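You operate a simulated robot arm through the tools that you are given. There is no shell and no other tool. Be economical: measure what you need, move in short steps, check, and stop when the job is done.

The job below is to be done with a simulated robot arm. You get a single attempt, and the scene is never put back.

## Task
Take the coffee tin and put it on top of the small cake on the worktop of the dresser.

The check looks at the end state, three seconds after you hand in, the way a careful person would. Anything else that was tipped, shoved, dropped, spilled or broken makes it a failure.

## Robot
A 6-joint arm with a two-finger parallel gripper, fixed in place. Base frame: the origin is at the foot of the arm, x ahead of it, y to its left, z up; the work surface is at about z = 0. Units: mm, degrees, N and s.
With the tool pointing down near the work surface it reaches from about 160 to 420 mm from the base axis. Its first joint turns from -66.0 to 66.0 degrees. Payload 1.57 kg.
Tool frame: the origin (TCP) lies between the finger pads and is the grasp point; the fingertips stand 30 mm ahead of it; z points along the fingers, y is the line along which they close. The gripper opens to 80 mm. The fingers are 17 mm wide and 12 mm thick; the gripper's body (40 by 82 mm) begins 80 mm behind the TCP.
Orientation is told as [roll, pitch, yaw] about the base's x, y, z axes, in that order, counted from this pose: with the fingers straight down and closing along the base's y, the tool's x points along the base's -x, its y along +y and its z along -z.

## Interface
- The arm moves only by the tool servo_tool. Its arguments are lists of equal length, an entry for each row: "linear": the shift along the tool's x, y, z in m, a list of three; "rotation": the turn, a rotation vector about the tool's x, y, z in degrees, a list of three; "fingers": the closure in counts, from 0 (fully open) to 255 (shut). In form: {"linear": [[tx, ty, tz], ...], "rotation": [[ax, ay, az], ...], "fingers": [fingers, ...]}. A call has 1 to 12 rows; each row shifts and turns the commanded pose from where the row before left it, along the tool's axes as they then stand. Each row takes 0.2 s and may step no farther than 50 mm and 8.6 degrees from the row before; otherwise, or with a gripper value out of range, the whole call is refused. Where a pose cannot be reached the arm comes as near as it can. A force on the tool above 40 N (or 10 N above the force at the start of the call, whichever is more), or a blocked arm, ends the call early, and 0.2 s more pass. Each finger travels about 153 mm/s and halts on what it meets, pressing with about 36 N; the grip force reading is that of the motor and also rises with nothing between the fingers. The clock runs only during rows and for 0.2 s after the last one: add rows that do not move to give the fingers time. The reply holds the time, the measured pose of the TCP, the force on the tool along the base axes, the opening and the grip force, in the units named above and with some noise, and new pictures: "show" is both (left out), scene, wrist or none.
- Cameras (640 x 400 px; columns grow to the right, rows downward): "scene" is fixed at [27.9, -313.9, 435.3]; the picture's right is [0.96, -0.28, 0.00], its down [-0.13, -0.45, -0.88] and it looks along [0.25, 0.85, -0.47] (base axes); focal length 342 px, centre (320, 200). "wrist" rides on the gripper at [-32, 0, -78] in the tool frame; the picture's right is [0.00, -1.00, 0.00], its down [0.97, 0.00, -0.24] and it looks along [0.24, 0.00, 0.97] (tool axes); focal length 218 px, centre (320, 200). There is no depth. A picture from a camera that has moved, and an enlarged one, comes with that camera's place and axes in the base frame and with its lens.
- inspect(camera, box): a new picture of the part [left, top, right, bottom] of that camera's present view, enlarged. The clock stands still meanwhile.
- job_done(): hands the job in; it is judged then, once.

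Go step by step. Nothing tells you positions but the pictures and the camera data: compare them with the known pose of the tool, close in by small moves and look again before you grip or let go. The budget is 90 turns and 170 pictures, counting those below and the enlarged ones. Unless the task says otherwise, let go and move clear before handing in, and close with one line.

The tools are called as name(argument=value, ...) on one line, values as JSON. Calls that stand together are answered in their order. servo_tool: Moves the arm, as the interface text tells. Its arguments: {"type":"object","properties":{"linear":{"type":"array","items":{"type":"array","items":{"type":"number"}}},"rotation":{"type":"array","items":{"type":"array","items":{"type":"number"}}},"fingers":{"type":"array","items":{"type":"number"}},"show":{"type":"string","enum":["both","scene","wrist","none"]}},"required":["linear","rotation","fingers"]} The other tools are called the same way: inspect (camera, box) takes an enlarged picture of a part of a camera's view; job_done () hands the job in.

At the start:

```text
time_s: 0.0
eef_pos: [216.7, 74.4, 285.8]
orientation: [0.0, 0.0, 0.0]
ft_force: [0.6, -0.3, 0.7]
grip_width: 79.7
gripper_force: 0.1
```

scene: 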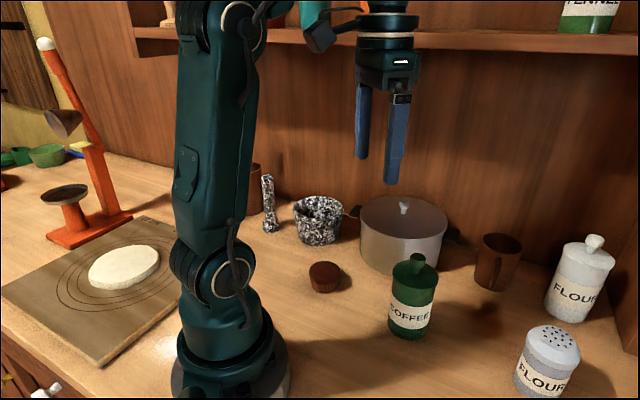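
wrist: 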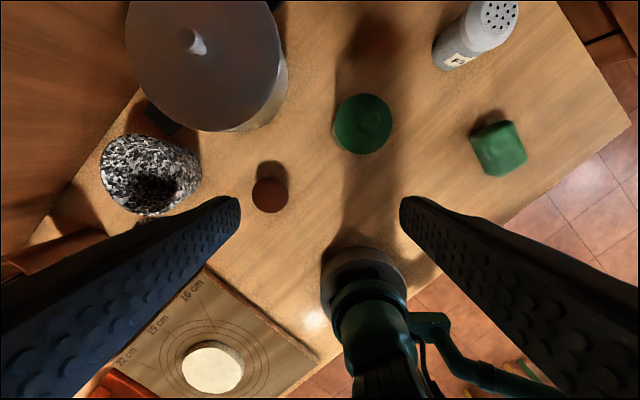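

The coffee tin appears to be near (273, 22) and the small brown cake near (173, 151). I'll take enlarged views to measure them.

inspect(camera="scene", box=[280, 240, 460, 352])

inspect(camera="wrist", box=[220, 70, 420, 230])

```text
3.56 times, centred on (370, 296) of scene
camera zoom: at [27.9, -313.9, 435.3], right [0.96, -0.28, 0.0], down [-0.13, -0.45, -0.88], along [0.25, 0.85, -0.47], focal length 1217 px, centre (142, -141)
```

zoom: 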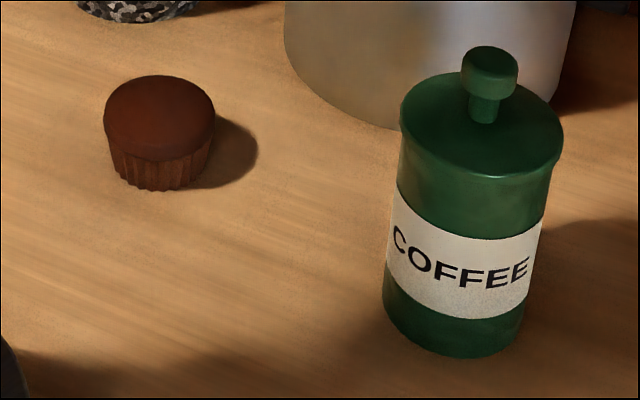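

```text
2.50 times, centred on (320, 150) of wrist
camera zoom: at [248.6, 74.2, 364.3], right [0.0, -1.0, 0.0], down [-0.97, 0.0, 0.24], along [-0.24, 0.0, -0.97], focal length 546 px, centre (320, 325)
```

zoom: 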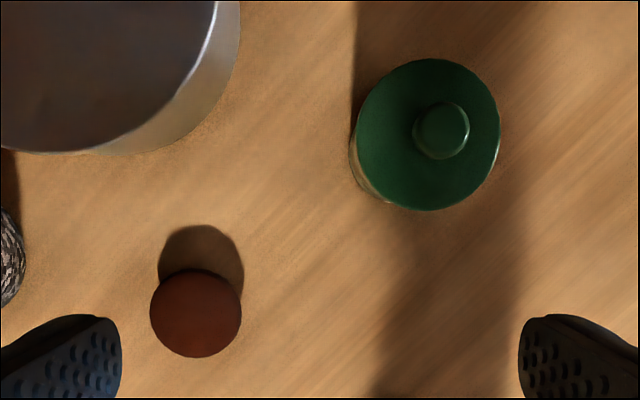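

The tin's axis is at about (273, 23). The rim is about 66 mm across at z≈104, with the knob up to about 127. The cake is at (174, 152), about 55 mm across with its top at about 28. I'll move above the tin.

servo_tool(linear=[[-0.014, -0.013, 0.017], [-0.014, -0.013, 0.017], [-0.014, -0.013, 0.017], [-0.0143, -0.0124, 0.017], [0, 0, 0], [0, 0, 0]], rotation=[[0, 0, 0], [0, 0, 0], [0, 0, 0], [0, 0, 0], [0, 0, 0], [0, 0, 0]], fingers=[0, 0, 0, 0, 0, 0])

```text
time_s: 1.4
eef_pos: [273.3, 22.1, 217.9]
orientation: [0.0, 0.0, 0.0]
ft_force: [0.2, -0.4, 0.4]
grip_width: 80.0
gripper_force: 0.0
camera wrist: at [305.3, 22.8, 296.4], right [0.0, -1.0, 0.0], down [-0.97, 0.0, 0.24], along [-0.24, 0.0, -0.97], focal length 218 px, centre (320, 200)
```

scene: 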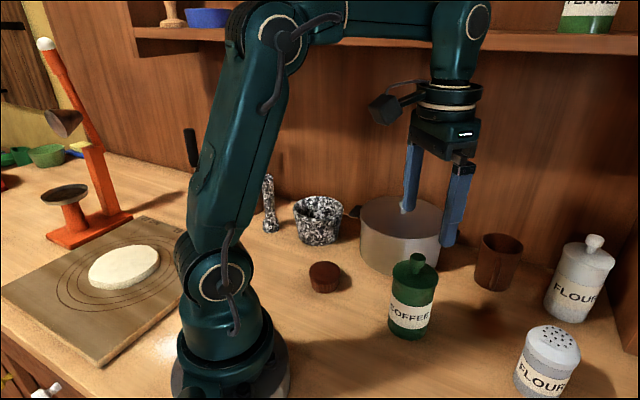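
wrist: 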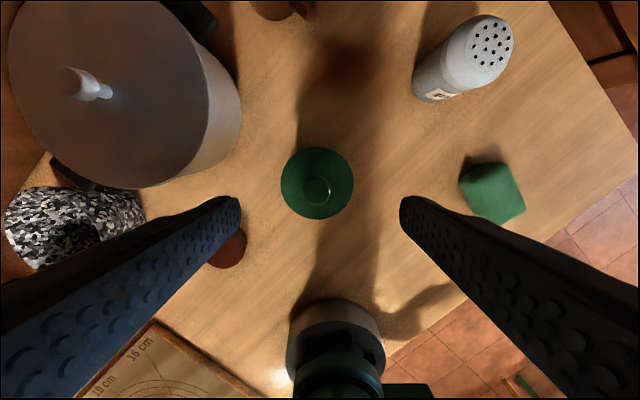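

The tin sits roughly centred between the fingers, slightly to +y. I'll shift about 2.5 mm and descend partway to check again.

servo_tool(linear=[[0, 0.0025, 0.02], [0, 0, 0.025], [0, 0, 0.023], [0, 0, 0], [0, 0, 0]], rotation=[[0, 0, 0], [0, 0, 0], [0, 0, 0], [0, 0, 0], [0, 0, 0]], fingers=[0, 0, 0, 0, 0])

```text
time_s: 2.6
eef_pos: [273.1, 25.7, 149.6]
orientation: [0.0, 0.0, 0.1]
ft_force: [0.7, 0.1, 0.1]
grip_width: 80.1
gripper_force: 0.0
camera wrist: at [304.9, 25.6, 227.6], right [0.0, -1.0, 0.0], down [-0.97, 0.0, 0.24], along [-0.24, 0.0, -0.97], focal length 218 px, centre (320, 200)
```

scene: 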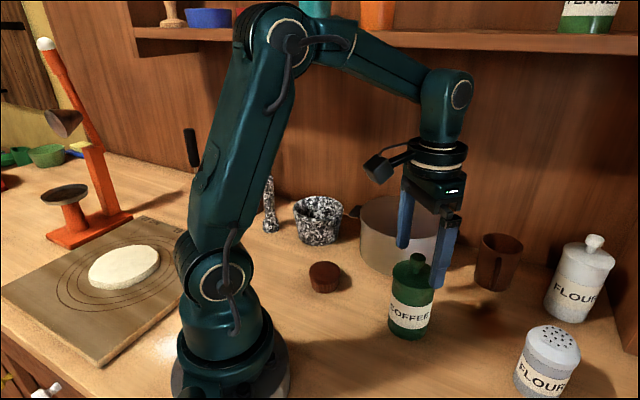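
wrist: 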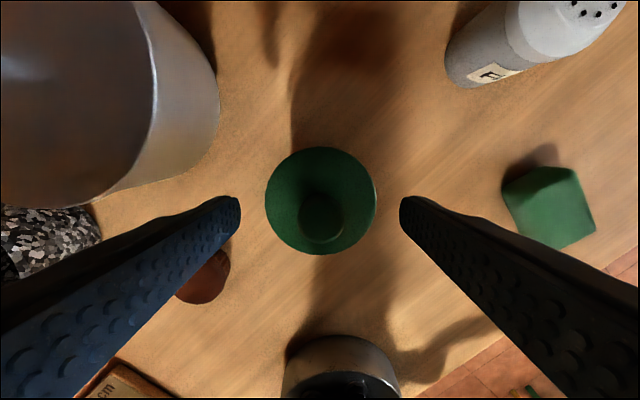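

The tin is centred between the fingers. I'll descend to TCP z≈76.

servo_tool(linear=[[0, 0, 0.018], [0, 0, 0.018], [0, 0, 0.018], [0, 0, 0.02], [0, 0, 0], [0, 0, 0]], rotation=[[0, 0, 0], [0, 0, 0], [0, 0, 0], [0, 0, 0], [0, 0, 0], [0, 0, 0]], fingers=[0, 0, 0, 0, 0, 0])

```text
time_s: 4.0
eef_pos: [272.3, 24.8, 77.6]
orientation: [0.0, 0.0, 0.1]
ft_force: [-0.3, 0.0, -0.1]
grip_width: 79.9
gripper_force: 0.2
camera wrist: at [304.1, 25.2, 154.0], right [0.0, -1.0, 0.0], down [-0.97, 0.0, 0.24], along [-0.24, 0.0, -0.97], focal length 218 px, centre (320, 200)
```

scene: 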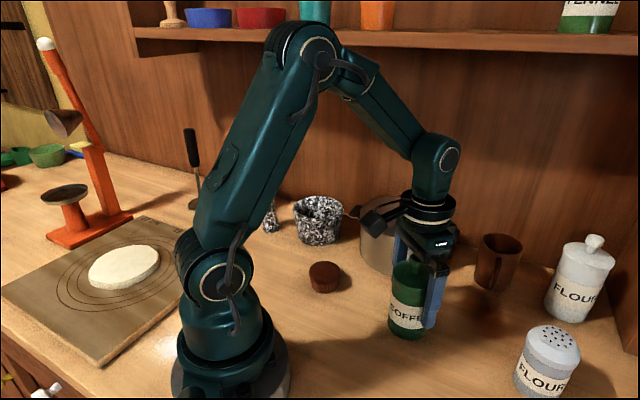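
wrist: 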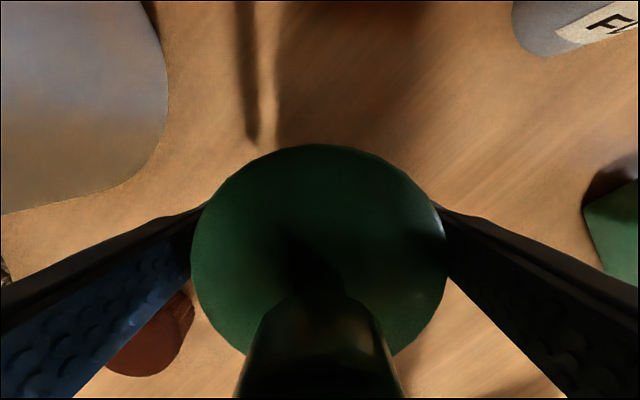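

The fingers are straddling the tin. I'll close them now.

servo_tool(linear=[[0, 0, 0], [0, 0, 0], [0, 0, 0], [0, 0, 0], [0, 0, 0]], rotation=[[0, 0, 0], [0, 0, 0], [0, 0, 0], [0, 0, 0], [0, 0, 0]], fingers=[30, 60, 120, 255, 255], show="wrist")

```text
time_s: 5.2
eef_pos: [273.0, 24.6, 76.2]
orientation: [0.0, -0.1, 0.0]
ft_force: [0.4, 0.6, 0.3]
grip_width: 63.8
gripper_force: 35.9
camera wrist: at [304.1, 25.2, 154.2], right [0.0, -1.0, 0.0], down [-0.97, 0.0, 0.24], along [-0.24, 0.0, -0.97], focal length 218 px, centre (320, 200)
```

wrist: 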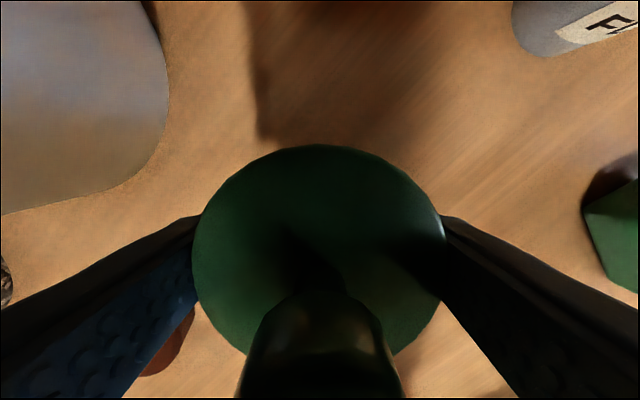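

It's gripped at 63.8 mm. I'll lift slowly.

servo_tool(linear=[[0, 0, -0.005], [0, 0, -0.01], [0, 0, -0.015], [0, 0, -0.015], [0, 0, -0.015], [0, 0, -0.01], [0, 0, 0], [0, 0, 0]], rotation=[[0, 0, 0], [0, 0, 0], [0, 0, 0], [0, 0, 0], [0, 0, 0], [0, 0, 0], [0, 0, 0], [0, 0, 0]], fingers=[255, 255, 255, 255, 255, 255, 255, 255])

```text
time_s: 7.0
eef_pos: [273.2, 23.1, 145.9]
orientation: [0.1, 0.1, 0.0]
ft_force: [0.0, 0.2, -0.3]
grip_width: 63.8
gripper_force: 36.4
camera wrist: at [304.8, 24.8, 224.1], right [0.0, -1.0, 0.0], down [-0.97, 0.0, 0.24], along [-0.24, 0.0, -0.97], focal length 218 px, centre (320, 200)
```

scene: 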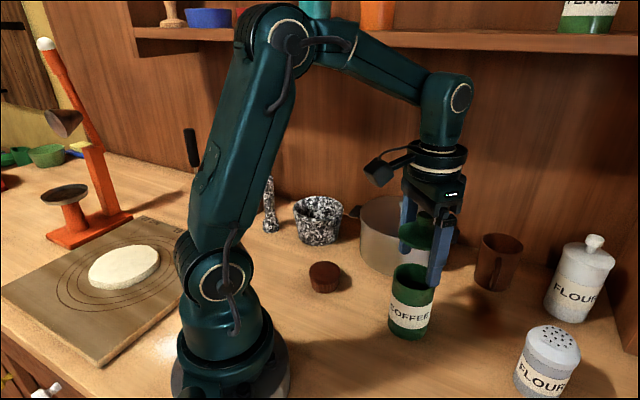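
wrist: 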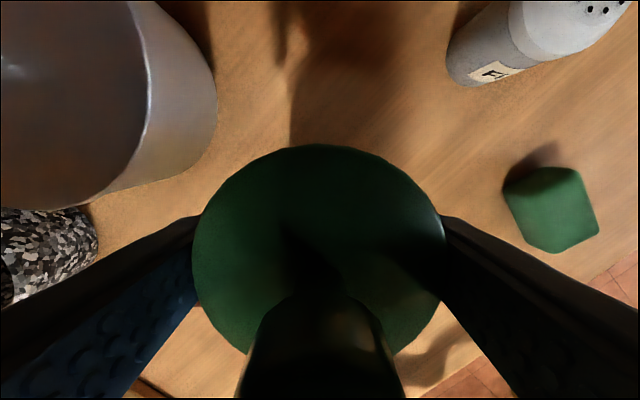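

Only the lid came up and the tin's body stayed on the worktop. I'll look closely before putting it back.

inspect(camera="scene", box=[350, 190, 510, 350])

```text
2.50 times, centred on (430, 270) of scene
camera zoom: at [27.9, -313.9, 435.3], right [0.96, -0.28, 0.0], down [-0.13, -0.45, -0.88], along [0.25, 0.85, -0.47], focal length 856 px, centre (45, 25)
```

zoom: 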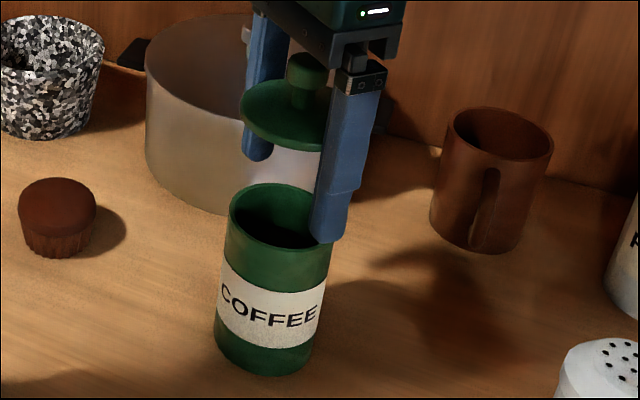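

The lid is a separate disc with a knob, so the tin has to be moved in two parts or gripped below the lid. First I'll lower the lid straight back onto the tin. Then I'll handle it by the knob.

servo_tool(linear=[[0, 0, 0.01], [0, 0, 0.015], [0, 0, 0.015], [0, 0, 0.015], [0, 0, 0.008], [0, 0, 0.004], [0, 0, 0.0025], [0, 0, 0], [0, 0, 0]], rotation=[[0, 0, 0], [0, 0, 0], [0, 0, 0], [0, 0, 0], [0, 0, 0], [0, 0, 0], [0, 0, 0], [0, 0, 0], [0, 0, 0]], fingers=[255, 255, 255, 255, 255, 255, 255, 255, 255], show="scene")

inspect(camera="scene", box=[350, 230, 480, 350])

```text
time_s: 9.0
eef_pos: [273.3, 25.4, 76.4]
orientation: [0.0, -0.1, -0.1]
ft_force: [-0.3, 0.3, 0.0]
grip_width: 63.6
gripper_force: 35.9
```

scene: 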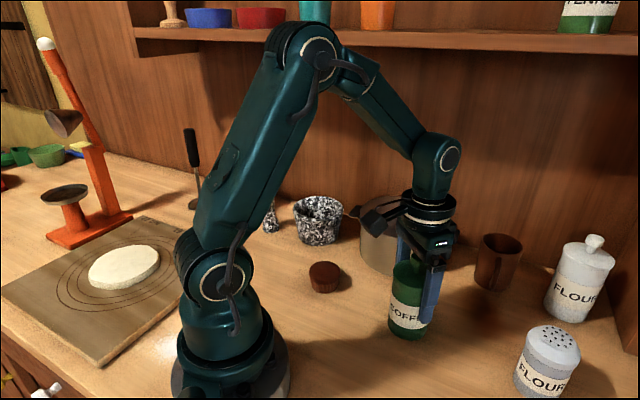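

```text
3.33 times, centred on (415, 290) of scene
camera zoom: at [27.9, -313.9, 435.3], right [0.96, -0.28, 0.0], down [-0.13, -0.45, -0.88], along [0.25, 0.85, -0.47], focal length 1141 px, centre (3, -100)
```

zoom: 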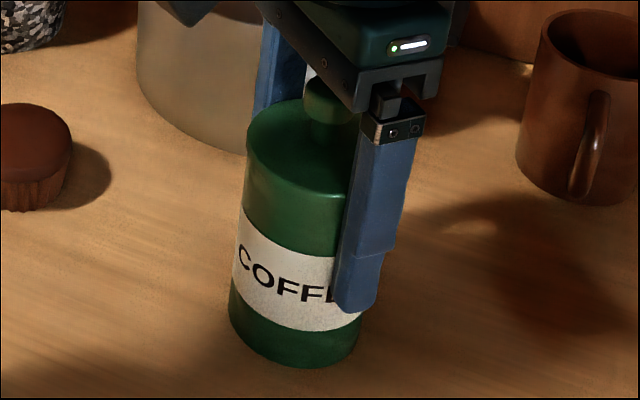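

The lid looks seated. I'll open the fingers, rise straight up and look.

servo_tool(linear=[[0, 0, 0.0005], [0, 0, 0], [0, 0, 0], [0, 0, 0], [0, 0, -0.02], [0, 0, -0.025], [0, 0, -0.025], [0, 0, 0], [0, 0, 0]], rotation=[[0, 0, 0], [0, 0, 0], [0, 0, 0], [0, 0, 0], [0, 0, 0], [0, 0, 0], [0, 0, 0], [0, 0, 0], [0, 0, 0]], fingers=[255, 30, 0, 0, 0, 0, 0, 0, 0], show="wrist")

inspect(camera="scene", box=[350, 190, 510, 350])

```text
time_s: 11.0
eef_pos: [272.7, 25.2, 146.9]
orientation: [0.0, 0.1, 0.0]
ft_force: [-0.1, 0.1, 0.2]
grip_width: 80.0
gripper_force: 0.1
camera wrist: at [305.0, 25.2, 225.0], right [0.0, -1.0, 0.0], down [-0.97, 0.0, 0.24], along [-0.24, 0.0, -0.97], focal length 218 px, centre (320, 200)
```

wrist: 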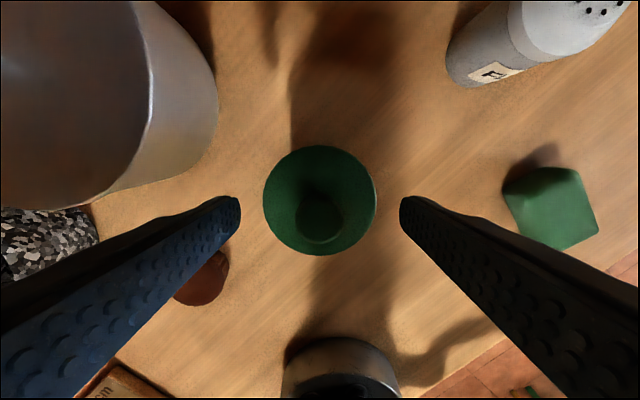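

```text
2.50 times, centred on (430, 270) of scene
camera zoom: at [27.9, -313.9, 435.3], right [0.96, -0.28, 0.0], down [-0.13, -0.45, -0.88], along [0.25, 0.85, -0.47], focal length 856 px, centre (45, 25)
```

zoom: 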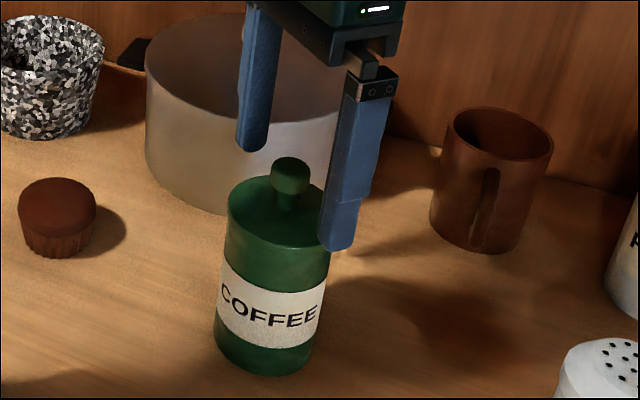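

The lid is back on and the tin is still upright. I'll lower so the fingertips surround the knob, then grip it.

servo_tool(linear=[[0, 0, 0.004], [0, 0, 0.004], [0, 0, 0], [0, 0, 0], [0, 0, 0], [0, 0, 0], [0, 0, 0], [0, 0, 0]], rotation=[[0, 0, 0], [0, 0, 0], [0, 0, 0], [0, 0, 0], [0, 0, 0], [0, 0, 0], [0, 0, 0], [0, 0, 0]], fingers=[0, 60, 110, 150, 165, 180, 255, 255], show="wrist")

inspect(camera="scene", box=[350, 190, 510, 350])

```text
time_s: 12.8
eef_pos: [271.1, 23.0, 138.4]
orientation: [0.0, 0.0, 0.0]
ft_force: [0.3, 0.0, 0.2]
grip_width: 19.7
gripper_force: 33.5
camera wrist: at [304.8, 25.0, 216.5], right [0.0, -1.0, 0.0], down [-0.97, 0.0, 0.24], along [-0.24, 0.0, -0.97], focal length 218 px, centre (320, 200)
```

wrist: 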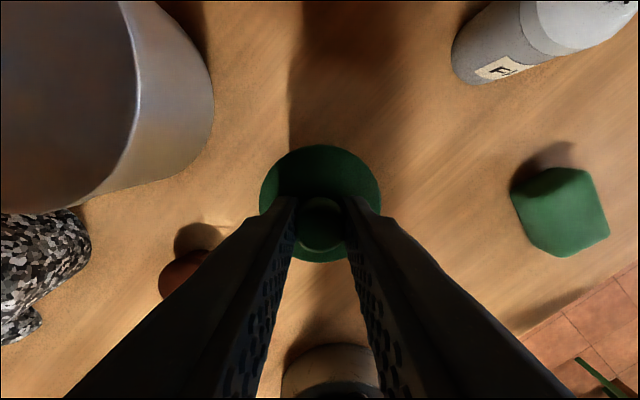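

```text
2.50 times, centred on (430, 270) of scene
camera zoom: at [27.9, -313.9, 435.3], right [0.96, -0.28, 0.0], down [-0.13, -0.45, -0.88], along [0.25, 0.85, -0.47], focal length 856 px, centre (45, 25)
```

zoom: 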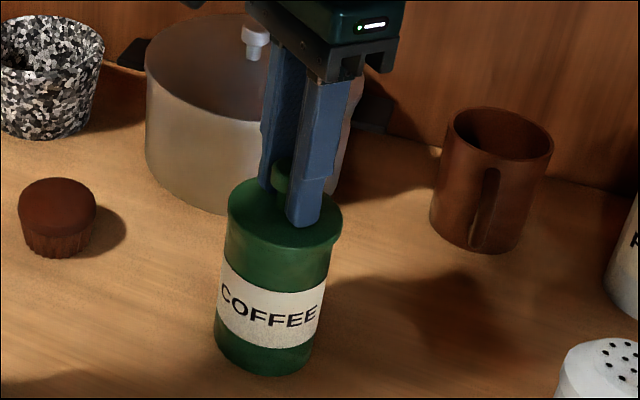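

The knob is gripped at 19.7 mm. I'll lift the lid straight up 65 mm.

servo_tool(linear=[[0, 0, -0.005], [0, 0, -0.01], [0, 0, -0.02], [0, 0, -0.02], [0, 0, -0.01], [0, 0, 0], [0, 0, 0]], rotation=[[0, 0, 0], [0, 0, 0], [0, 0, 0], [0, 0, 0], [0, 0, 0], [0, 0, 0], [0, 0, 0]], fingers=[255, 255, 255, 255, 255, 255, 255], show="wrist")

inspect(camera="scene", box=[350, 190, 510, 350])

```text
time_s: 14.4
eef_pos: [274.2, 23.6, 203.8]
orientation: [0.0, 0.1, 0.0]
ft_force: [-0.1, 0.0, 0.1]
grip_width: 19.5
gripper_force: 34.1
camera wrist: at [304.9, 24.9, 281.8], right [0.0, -1.0, 0.0], down [-0.97, 0.0, 0.24], along [-0.24, 0.0, -0.97], focal length 218 px, centre (320, 200)
```

wrist: 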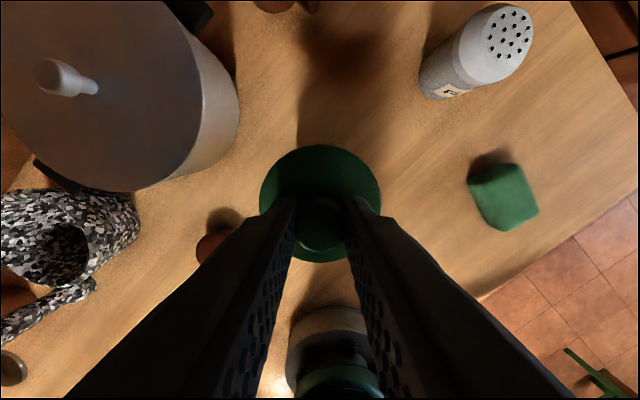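

```text
2.50 times, centred on (430, 270) of scene
camera zoom: at [27.9, -313.9, 435.3], right [0.96, -0.28, 0.0], down [-0.13, -0.45, -0.88], along [0.25, 0.85, -0.47], focal length 856 px, centre (45, 25)
```

zoom: 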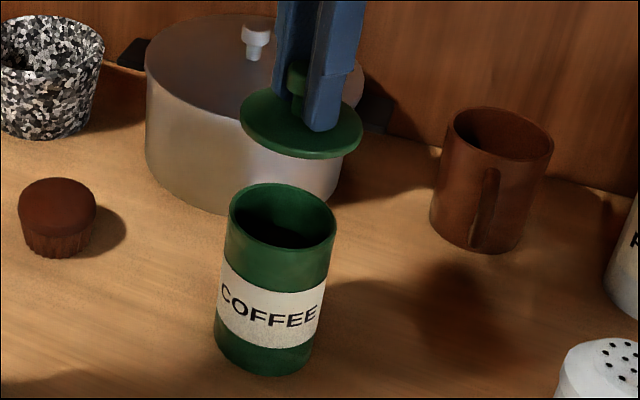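

The lid is held level and the body didn't move. I'll carry the lid to clear worktop near (280, -70) and lower it most of the way.

servo_tool(linear=[[-0.001, -0.012, 0], [-0.002, -0.024, 0], [-0.002, -0.024, 0], [-0.002, -0.024, 0], [0, -0.011, 0], [0, 0, 0.03], [0, 0, 0.04], [0, 0, 0.04], [0, 0, 0.03], [0, 0, 0.012], [0, 0, 0], [0, 0, 0]], rotation=[[0, 0, 0], [0, 0, 0], [0, 0, 0], [0, 0, 0], [0, 0, 0], [0, 0, 0], [0, 0, 0], [0, 0, 0], [0, 0, 0], [0, 0, 0], [0, 0, 0], [0, 0, 0]], fingers=[255, 255, 255, 255, 255, 255, 255, 255, 255, 255, 255, 255])

inspect(camera="scene", box=[380, 260, 540, 400])

```text
time_s: 17.0
eef_pos: [281.2, -70.6, 52.5]
orientation: [0.0, -0.1, 0.0]
ft_force: [-0.1, 0.5, 0.1]
grip_width: 19.4
gripper_force: 33.9
camera wrist: at [312.6, -70.5, 129.2], right [0.0, -1.0, 0.0], down [-0.97, 0.0, 0.24], along [-0.24, 0.0, -0.97], focal length 218 px, centre (320, 200)
```

scene: 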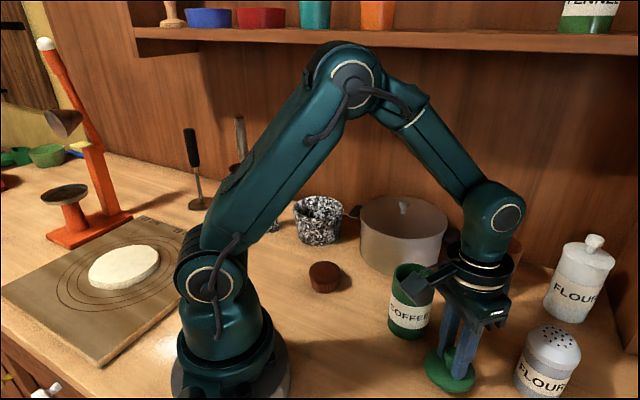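
wrist: 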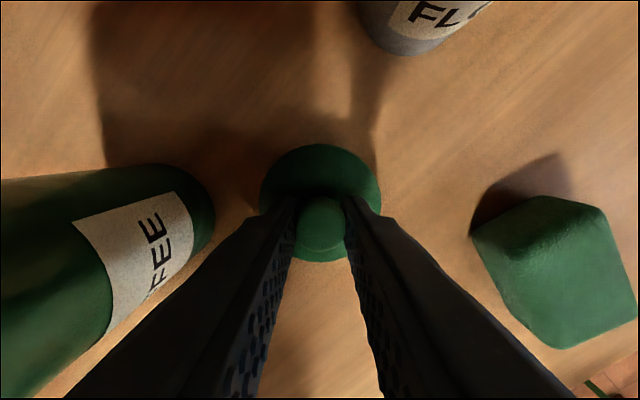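

```text
2.86 times, centred on (460, 330) of scene
camera zoom: at [27.9, -313.9, 435.3], right [0.96, -0.28, 0.0], down [-0.13, -0.45, -0.88], along [0.25, 0.85, -0.47], focal length 978 px, centre (-80, -171)
```

zoom: 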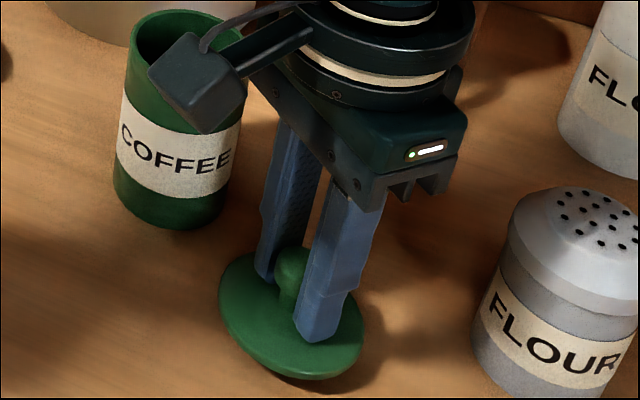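

The lid is about 14 mm above the worktop. I'll lower it gently in small steps.

servo_tool(linear=[[0, 0, 0.005], [0, 0, 0.004], [0, 0, 0.002], [0, 0, 0], [0, 0, 0]], rotation=[[0, 0, 0], [0, 0, 0], [0, 0, 0], [0, 0, 0], [0, 0, 0]], fingers=[255, 255, 255, 255, 255], show="none")

inspect(camera="scene", box=[410, 330, 500, 400])

```text
time_s: 18.2
eef_pos: [281.6, -69.8, 39.7]
orientation: [0.0, 0.0, 0.0]
ft_force: [0.8, -0.2, 0.2]
grip_width: 19.7
gripper_force: 33.2
```

```text
5.71 times, centred on (455, 365) of scene
camera zoom: at [27.9, -313.9, 435.3], right [0.96, -0.28, 0.0], down [-0.13, -0.45, -0.88], along [0.25, 0.85, -0.47], focal length 1956 px, centre (-451, -743)
```

zoom: 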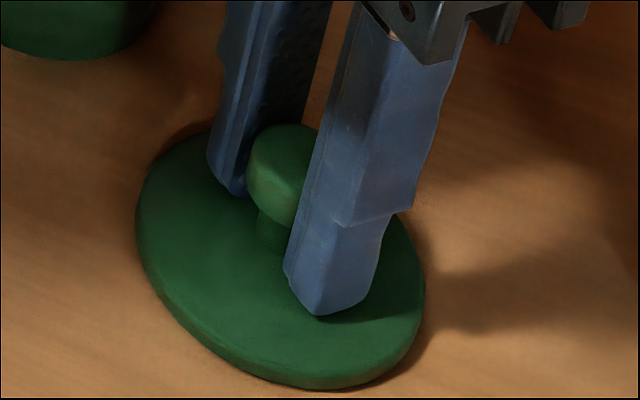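

It's nearly down, so I'll go on in 1 mm steps and watch the force.

servo_tool(linear=[[0, 0, 0.001], [0, 0, 0.001], [0, 0, 0]], rotation=[[0, 0, 0], [0, 0, 0], [0, 0, 0]], fingers=[255, 255, 255], show="none")

inspect(camera="scene", box=[410, 330, 500, 400])

```text
time_s: 19.0
eef_pos: [280.8, -69.9, 38.3]
orientation: [0.0, 0.1, -0.1]
ft_force: [-0.7, -0.9, 3.3]
grip_width: 19.4
gripper_force: 32.5
```

```text
5.71 times, centred on (455, 365) of scene
camera zoom: at [27.9, -313.9, 435.3], right [0.96, -0.28, 0.0], down [-0.13, -0.45, -0.88], along [0.25, 0.85, -0.47], focal length 1956 px, centre (-451, -743)
```

zoom: 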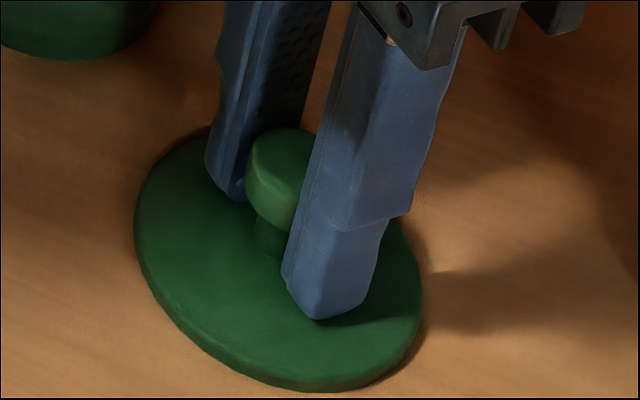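

The force rose to 3.3 N, so the lid is on the worktop. I'll release it with a small opening and rise.

servo_tool(linear=[[0, 0, 0], [0, 0, 0], [0, 0, 0], [0, 0, -0.02], [0, 0, -0.04], [0, 0, -0.04], [0, 0, -0.04], [0, 0, 0], [0, 0, 0]], rotation=[[0, 0, 0], [0, 0, 0], [0, 0, 0], [0, 0, 0], [0, 0, 0], [0, 0, 0], [0, 0, 0], [0, 0, 0], [0, 0, 0]], fingers=[150, 135, 135, 135, 135, 135, 135, 60, 0])

```text
time_s: 21.0
eef_pos: [280.8, -68.2, 178.4]
orientation: [-0.1, 0.0, 0.0]
ft_force: [0.1, -0.7, 0.3]
grip_width: 79.8
gripper_force: 0.0
camera wrist: at [312.5, -68.3, 257.4], right [0.0, -1.0, 0.0], down [-0.97, 0.0, 0.24], along [-0.24, 0.0, -0.97], focal length 218 px, centre (320, 200)
```

scene: 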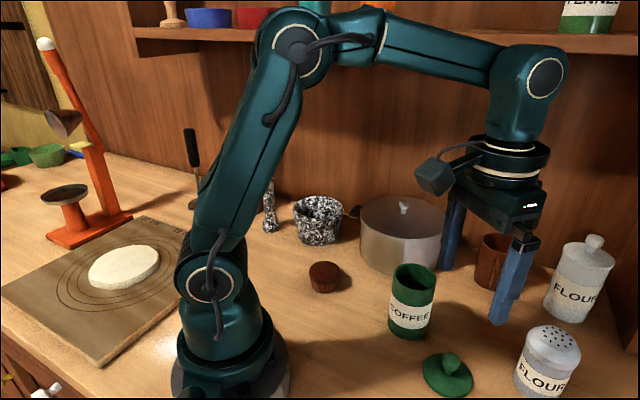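
wrist: 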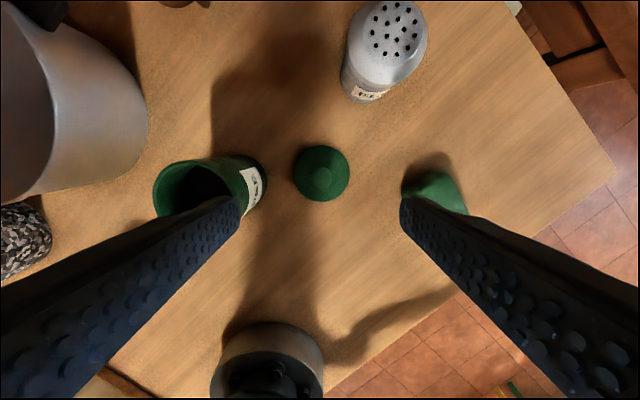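

The lid sits flat on the worktop. Now I'll go back over the open tin.

servo_tool(linear=[[0.002, 0.025, 0], [0.002, 0.025, 0], [0.002, 0.025, 0], [0.001, 0.02, 0], [0, 0, 0.025], [0, 0, 0], [0, 0, 0]], rotation=[[0, 0, 0], [0, 0, 0], [0, 0, 0], [0, 0, 0], [0, 0, 0], [0, 0, 0], [0, 0, 0]], fingers=[0, 0, 0, 0, 0, 0, 0], show="wrist")

```text
time_s: 22.6
eef_pos: [273.5, 26.1, 153.3]
orientation: [-0.1, 0.0, -0.1]
ft_force: [-0.1, 0.3, -0.1]
grip_width: 80.0
gripper_force: 0.0
camera wrist: at [305.7, 25.6, 231.5], right [0.0, -1.0, 0.0], down [-0.97, 0.0, 0.24], along [-0.24, 0.0, -0.97], focal length 218 px, centre (320, 200)
```

wrist: 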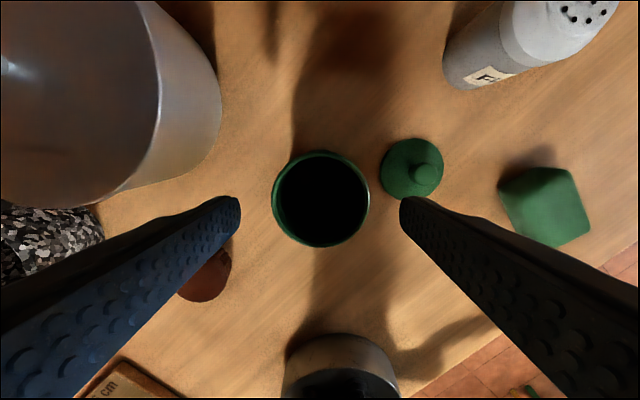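

The open tin is centred. I'll descend to z≈68 and grip the body.

servo_tool(linear=[[0, 0, 0.02], [0, 0, 0.025], [0, 0, 0.02], [0, 0, 0.02], [0, 0, 0], [0, 0, 0], [0, 0, 0], [0, 0, 0], [0, 0, 0], [0, 0, 0]], rotation=[[0, 0, 0], [0, 0, 0], [0, 0, 0], [0, 0, 0], [0, 0, 0], [0, 0, 0], [0, 0, 0], [0, 0, 0], [0, 0, 0], [0, 0, 0]], fingers=[0, 0, 0, 0, 0, 30, 50, 70, 255, 255])

```text
time_s: 24.8
eef_pos: [273.5, 25.8, 68.5]
orientation: [0.1, 0.0, -0.1]
ft_force: [0.6, 0.2, -0.1]
grip_width: 61.3
gripper_force: 36.5
camera wrist: at [305.1, 26.0, 146.2], right [0.0, -1.0, 0.0], down [-0.97, 0.0, 0.24], along [-0.24, 0.0, -0.97], focal length 218 px, centre (320, 200)
```

scene: 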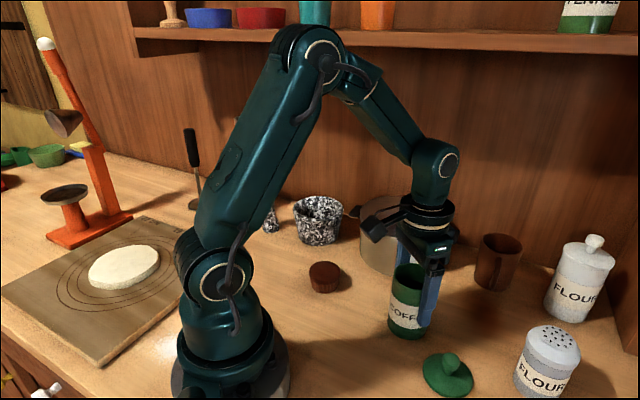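
wrist: 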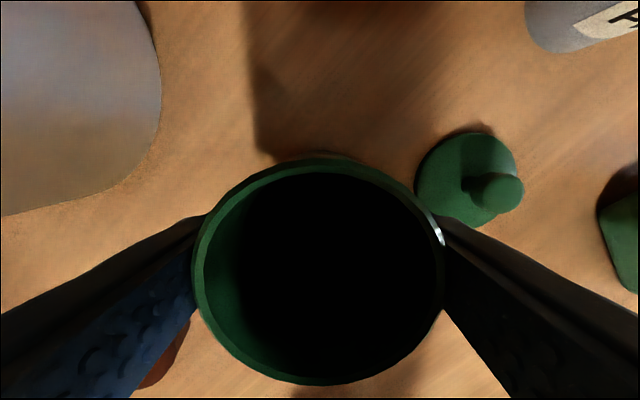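

The body is gripped at 61.3 mm. I'll lift it 70 mm.

servo_tool(linear=[[0, 0, -0.005], [0, 0, -0.01], [0, 0, -0.02], [0, 0, -0.02], [0, 0, -0.015], [0, 0, 0], [0, 0, 0]], rotation=[[0, 0, 0], [0, 0, 0], [0, 0, 0], [0, 0, 0], [0, 0, 0], [0, 0, 0], [0, 0, 0]], fingers=[255, 255, 255, 255, 255, 255, 255])

```text
time_s: 26.4
eef_pos: [272.3, 24.6, 138.6]
orientation: [0.1, 0.0, 0.0]
ft_force: [-0.5, 0.0, -3.3]
grip_width: 61.5
gripper_force: 35.8
camera wrist: at [304.9, 25.1, 216.7], right [0.0, -1.0, 0.0], down [-0.97, 0.0, 0.24], along [-0.24, 0.0, -0.97], focal length 218 px, centre (320, 200)
```

scene: 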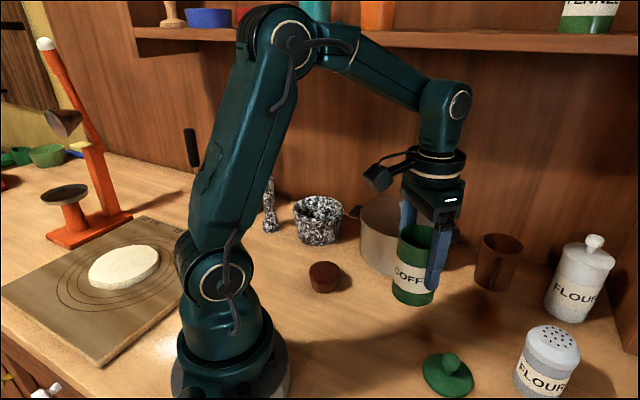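
wrist: 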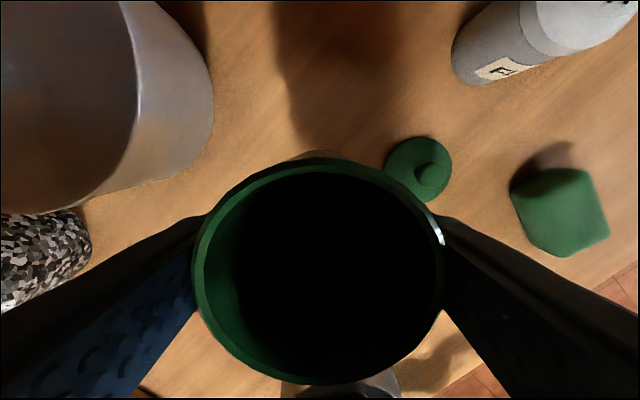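

The body is up and level (3.3 N). I'll carry it over the cake at about (173.5, 152.5).

servo_tool(linear=[[0.0065, 0.008, 0], [0.013, 0.017, 0], [0.013, 0.017, 0], [0.013, 0.017, 0], [0.013, 0.017, 0], [0.013, 0.017, 0], [0.013, 0.017, 0], [0.01, 0.0125, 0], [0.005, 0.005, 0], [0, 0, 0], [0, 0, 0]], rotation=[[0, 0, 0], [0, 0, 0], [0, 0, 0], [0, 0, 0], [0, 0, 0], [0, 0, 0], [0, 0, 0], [0, 0, 0], [0, 0, 0], [0, 0, 0], [0, 0, 0]], fingers=[255, 255, 255, 255, 255, 255, 255, 255, 255, 255, 255])

inspect(camera="scene", box=[260, 190, 400, 310])

```text
time_s: 28.8
eef_pos: [173.3, 153.6, 138.8]
orientation: [0.0, 0.0, 0.0]
ft_force: [-0.4, -0.8, -3.5]
grip_width: 61.2
gripper_force: 35.8
camera wrist: at [205.1, 153.0, 216.5], right [0.0, -1.0, 0.0], down [-0.97, 0.0, 0.24], along [-0.24, 0.0, -0.97], focal length 218 px, centre (320, 200)
```

scene: 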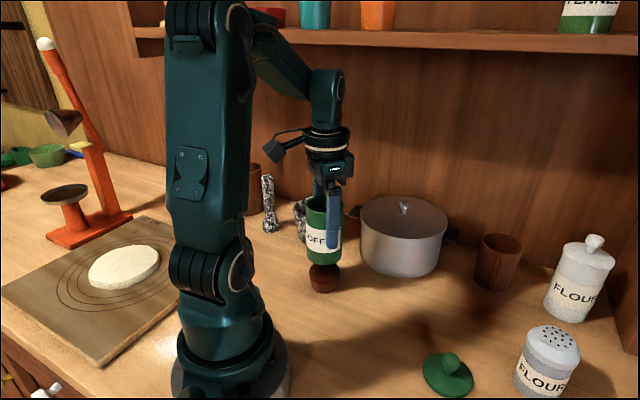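
wrist: 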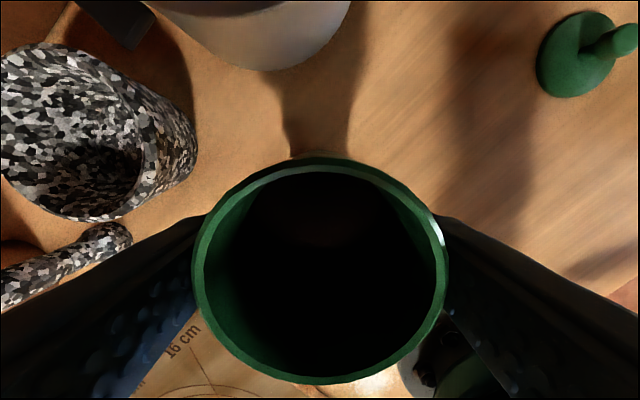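

```text
3.33 times, centred on (330, 250) of scene
camera zoom: at [27.9, -313.9, 435.3], right [0.96, -0.28, 0.0], down [-0.13, -0.45, -0.88], along [0.25, 0.85, -0.47], focal length 1141 px, centre (287, 33)
```

zoom: 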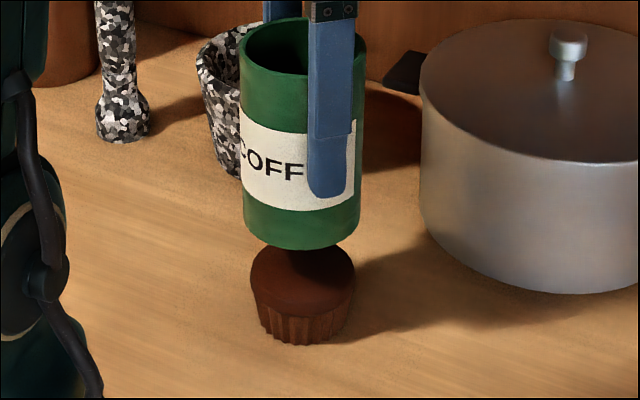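

The tin lines up over the cake. I'll lower it to a few mm above the cake and look.

servo_tool(linear=[[0, 0, 0.008], [0, 0, 0.012], [0, 0, 0.01], [0, 0, 0.005], [0, 0, 0], [0, 0, 0]], rotation=[[0, 0, 0], [0, 0, 0], [0, 0, 0], [0, 0, 0], [0, 0, 0], [0, 0, 0]], fingers=[255, 255, 255, 255, 255, 255], show="none")

inspect(camera="scene", box=[280, 220, 370, 300])

```text
time_s: 30.2
eef_pos: [174.3, 153.7, 103.6]
orientation: [0.1, -0.1, 0.1]
ft_force: [5.5, -3.1, 22.2]
grip_width: 61.5
gripper_force: 36.0
```

```text
5.00 times, centred on (325, 260) of scene
camera zoom: at [27.9, -314.0, 435.2], right [0.96, -0.29, 0.0], down [-0.13, -0.45, -0.88], along [0.25, 0.85, -0.47], focal length 1711 px, centre (295, -100)
```

zoom: 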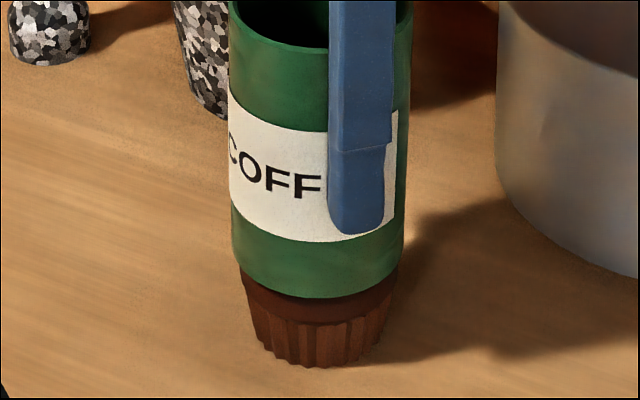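

Contact came a little early, at a push of about 22 N, so the cake top is near z=35. I'll ease up slightly.

servo_tool(linear=[[0, 0, -0.0004], [0, 0, -0.0004], [0, 0, 0], [0, 0, 0]], rotation=[[0, 0, 0], [0, 0, 0], [0, 0, 0], [0, 0, 0]], fingers=[255, 255, 255, 255])

inspect(camera="scene", box=[280, 220, 370, 300])

```text
time_s: 31.2
eef_pos: [173.5, 151.3, 104.4]
orientation: [-0.1, 0.2, 0.0]
ft_force: [-0.1, 0.6, -2.3]
grip_width: 61.3
gripper_force: 36.3
camera wrist: at [204.8, 152.5, 181.6], right [0.0, -1.0, 0.0], down [-0.97, 0.0, 0.24], along [-0.24, 0.0, -0.97], focal length 218 px, centre (320, 200)
```

scene: 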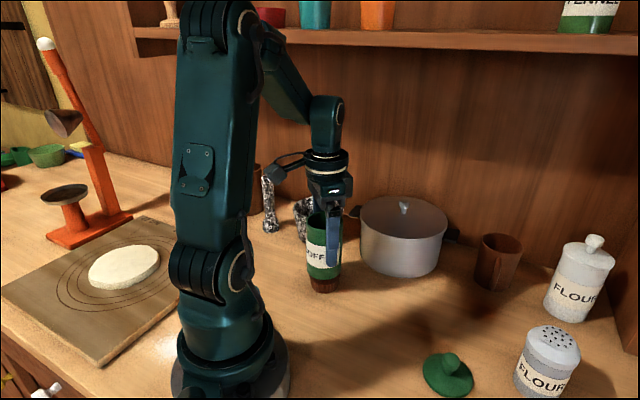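
wrist: 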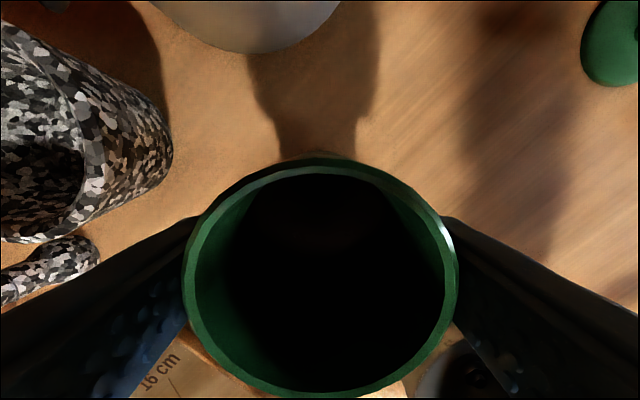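

```text
5.00 times, centred on (325, 260) of scene
camera zoom: at [27.9, -313.9, 435.3], right [0.96, -0.28, 0.0], down [-0.13, -0.45, -0.88], along [0.25, 0.85, -0.47], focal length 1711 px, centre (295, -100)
```

zoom: 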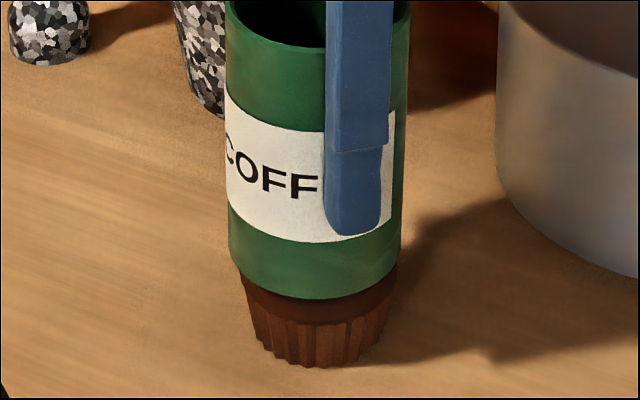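

The tin is resting on the cake, having slipped up a few mm in the grip. I'll open the fingers just a little and see whether it stands level.

servo_tool(linear=[[0, 0, 0.0003], [0, 0, 0], [0, 0, 0], [0, 0, 0], [0, 0, 0]], rotation=[[0, 0, 0], [0, 0, 0], [0, 0, 0], [0, 0, 0], [0, 0, 0]], fingers=[255, 56, 54, 52, 50], show="wrist")

inspect(camera="scene", box=[270, 190, 380, 300])

```text
time_s: 32.4
eef_pos: [174.6, 152.9, 102.5]
orientation: [0.0, 0.0, 0.1]
ft_force: [-0.5, 0.7, -0.3]
grip_width: 64.4
gripper_force: 0.1
camera wrist: at [205.2, 152.9, 181.8], right [0.0, -1.0, 0.0], down [-0.97, 0.0, 0.24], along [-0.24, 0.0, -0.97], focal length 218 px, centre (320, 200)
```

wrist: 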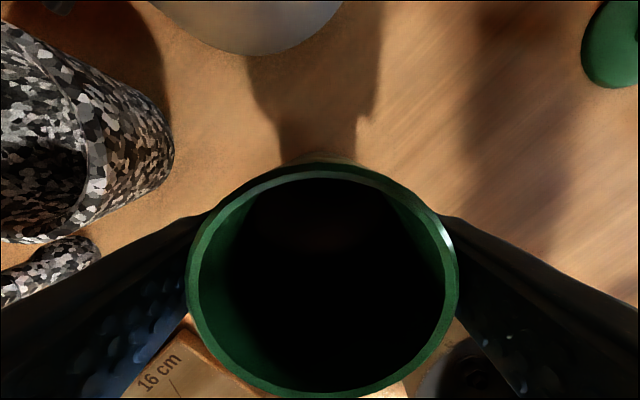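

```text
3.64 times, centred on (325, 245) of scene
camera zoom: at [27.9, -313.9, 435.3], right [0.96, -0.28, 0.0], down [-0.13, -0.45, -0.88], along [0.25, 0.85, -0.47], focal length 1244 px, centre (302, 36)
```

zoom: 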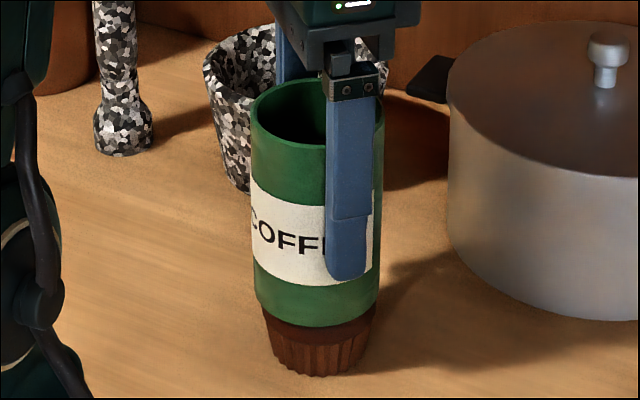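

It stands free between the fingers and looks upright. I'll open fully, rise and look again.

servo_tool(linear=[[0, 0, 0], [0, 0, 0], [0, 0, 0], [0, 0, -0.02], [0, 0, -0.03], [0, 0, -0.03], [0, 0, -0.03], [0, 0, 0], [0, 0, 0]], rotation=[[0, 0, 0], [0, 0, 0], [0, 0, 0], [0, 0, 0], [0, 0, 0], [0, 0, 0], [0, 0, 0], [0, 0, 0], [0, 0, 0]], fingers=[30, 0, 0, 0, 0, 0, 0, 0, 0])

inspect(camera="scene", box=[270, 190, 380, 300])

inspect(camera="wrist", box=[240, 120, 400, 280])

```text
time_s: 34.4
eef_pos: [174.3, 152.9, 213.4]
orientation: [-0.1, 0.0, 0.0]
ft_force: [0.1, 0.3, -0.1]
grip_width: 80.0
gripper_force: 0.0
camera wrist: at [205.0, 153.7, 292.3], right [0.0, -1.0, 0.0], down [-0.97, 0.0, 0.24], along [-0.24, 0.0, -0.97], focal length 218 px, centre (320, 200)
```

scene: 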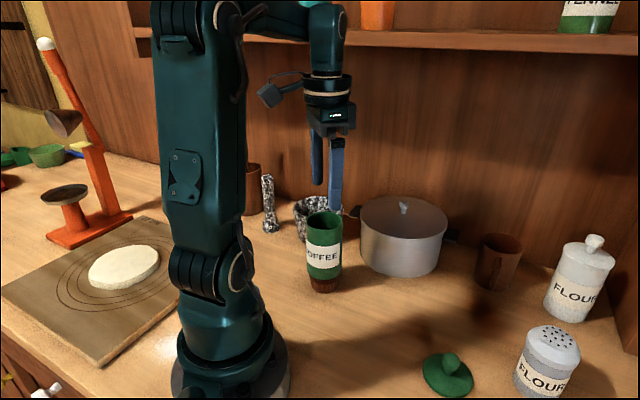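
wrist: 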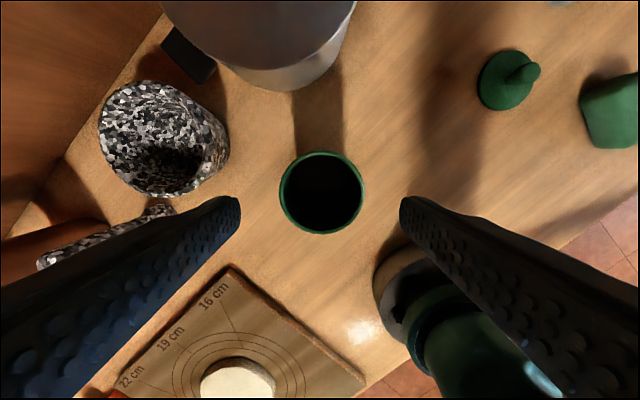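

```text
3.64 times, centred on (325, 245) of scene
camera zoom: at [27.9, -313.9, 435.3], right [0.96, -0.28, 0.0], down [-0.13, -0.45, -0.88], along [0.25, 0.85, -0.47], focal length 1244 px, centre (302, 36)
```

zoom: 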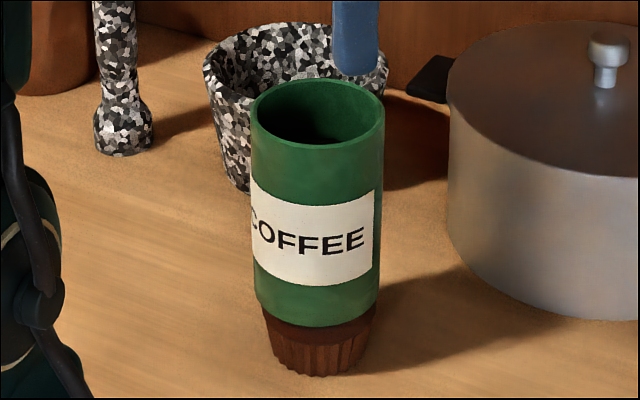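

```text
2.50 times, centred on (320, 200) of wrist
camera zoom: at [205.0, 153.7, 292.3], right [0.0, -1.0, 0.0], down [-0.97, 0.0, 0.24], along [-0.24, 0.0, -0.97], focal length 546 px, centre (320, 200)
```

zoom: 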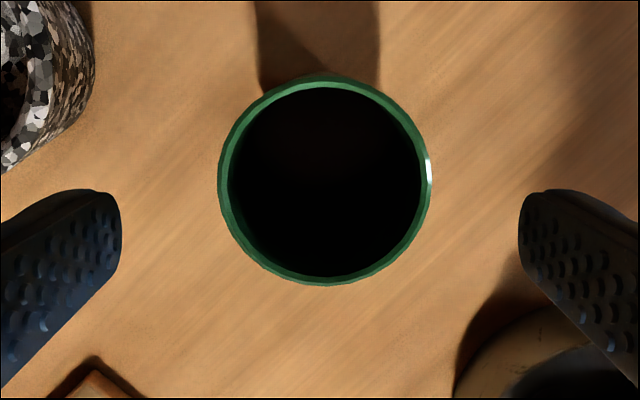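

The open tin stands level on the cake, with its rim at z≈138. Now I'll go back for the lid.

servo_tool(linear=[[-0.01, -0.02, 0], [-0.015, -0.032, 0], [-0.015, -0.032, 0], [-0.015, -0.032, 0], [-0.015, -0.032, 0], [-0.015, -0.032, 0], [-0.015, -0.032, 0], [-0.0065, -0.0105, 0.044], [0, 0, 0.045], [0, 0, 0.045], [0, 0, 0], [0, 0, 0]], rotation=[[0, 0, 0], [0, 0, 0], [0, 0, 0], [0, 0, 0], [0, 0, 0], [0, 0, 0], [0, 0, 0], [0, 0, 0], [0, 0, 0], [0, 0, 0], [0, 0, 0], [0, 0, 0]], fingers=[0, 0, 0, 0, 0, 0, 0, 60, 100, 120, 120, 120])

```text
time_s: 37.0
eef_pos: [280.1, -69.9, 79.6]
orientation: [0.1, -0.1, 0.0]
ft_force: [-0.2, -0.2, 0.5]
grip_width: 42.2
gripper_force: 0.1
camera wrist: at [312.5, -69.2, 157.1], right [0.0, -1.0, 0.0], down [-0.97, 0.0, 0.24], along [-0.24, 0.0, -0.97], focal length 218 px, centre (320, 200)
```

scene: 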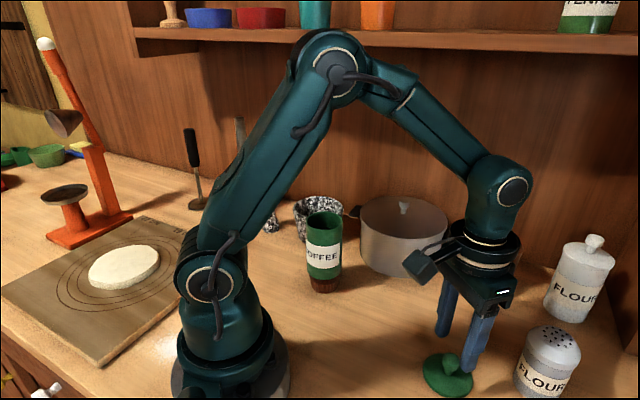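
wrist: 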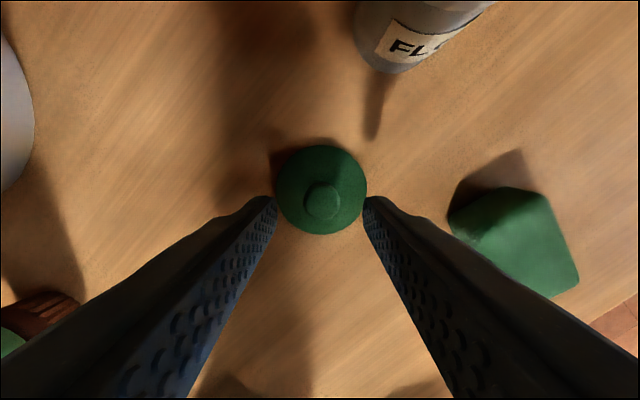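

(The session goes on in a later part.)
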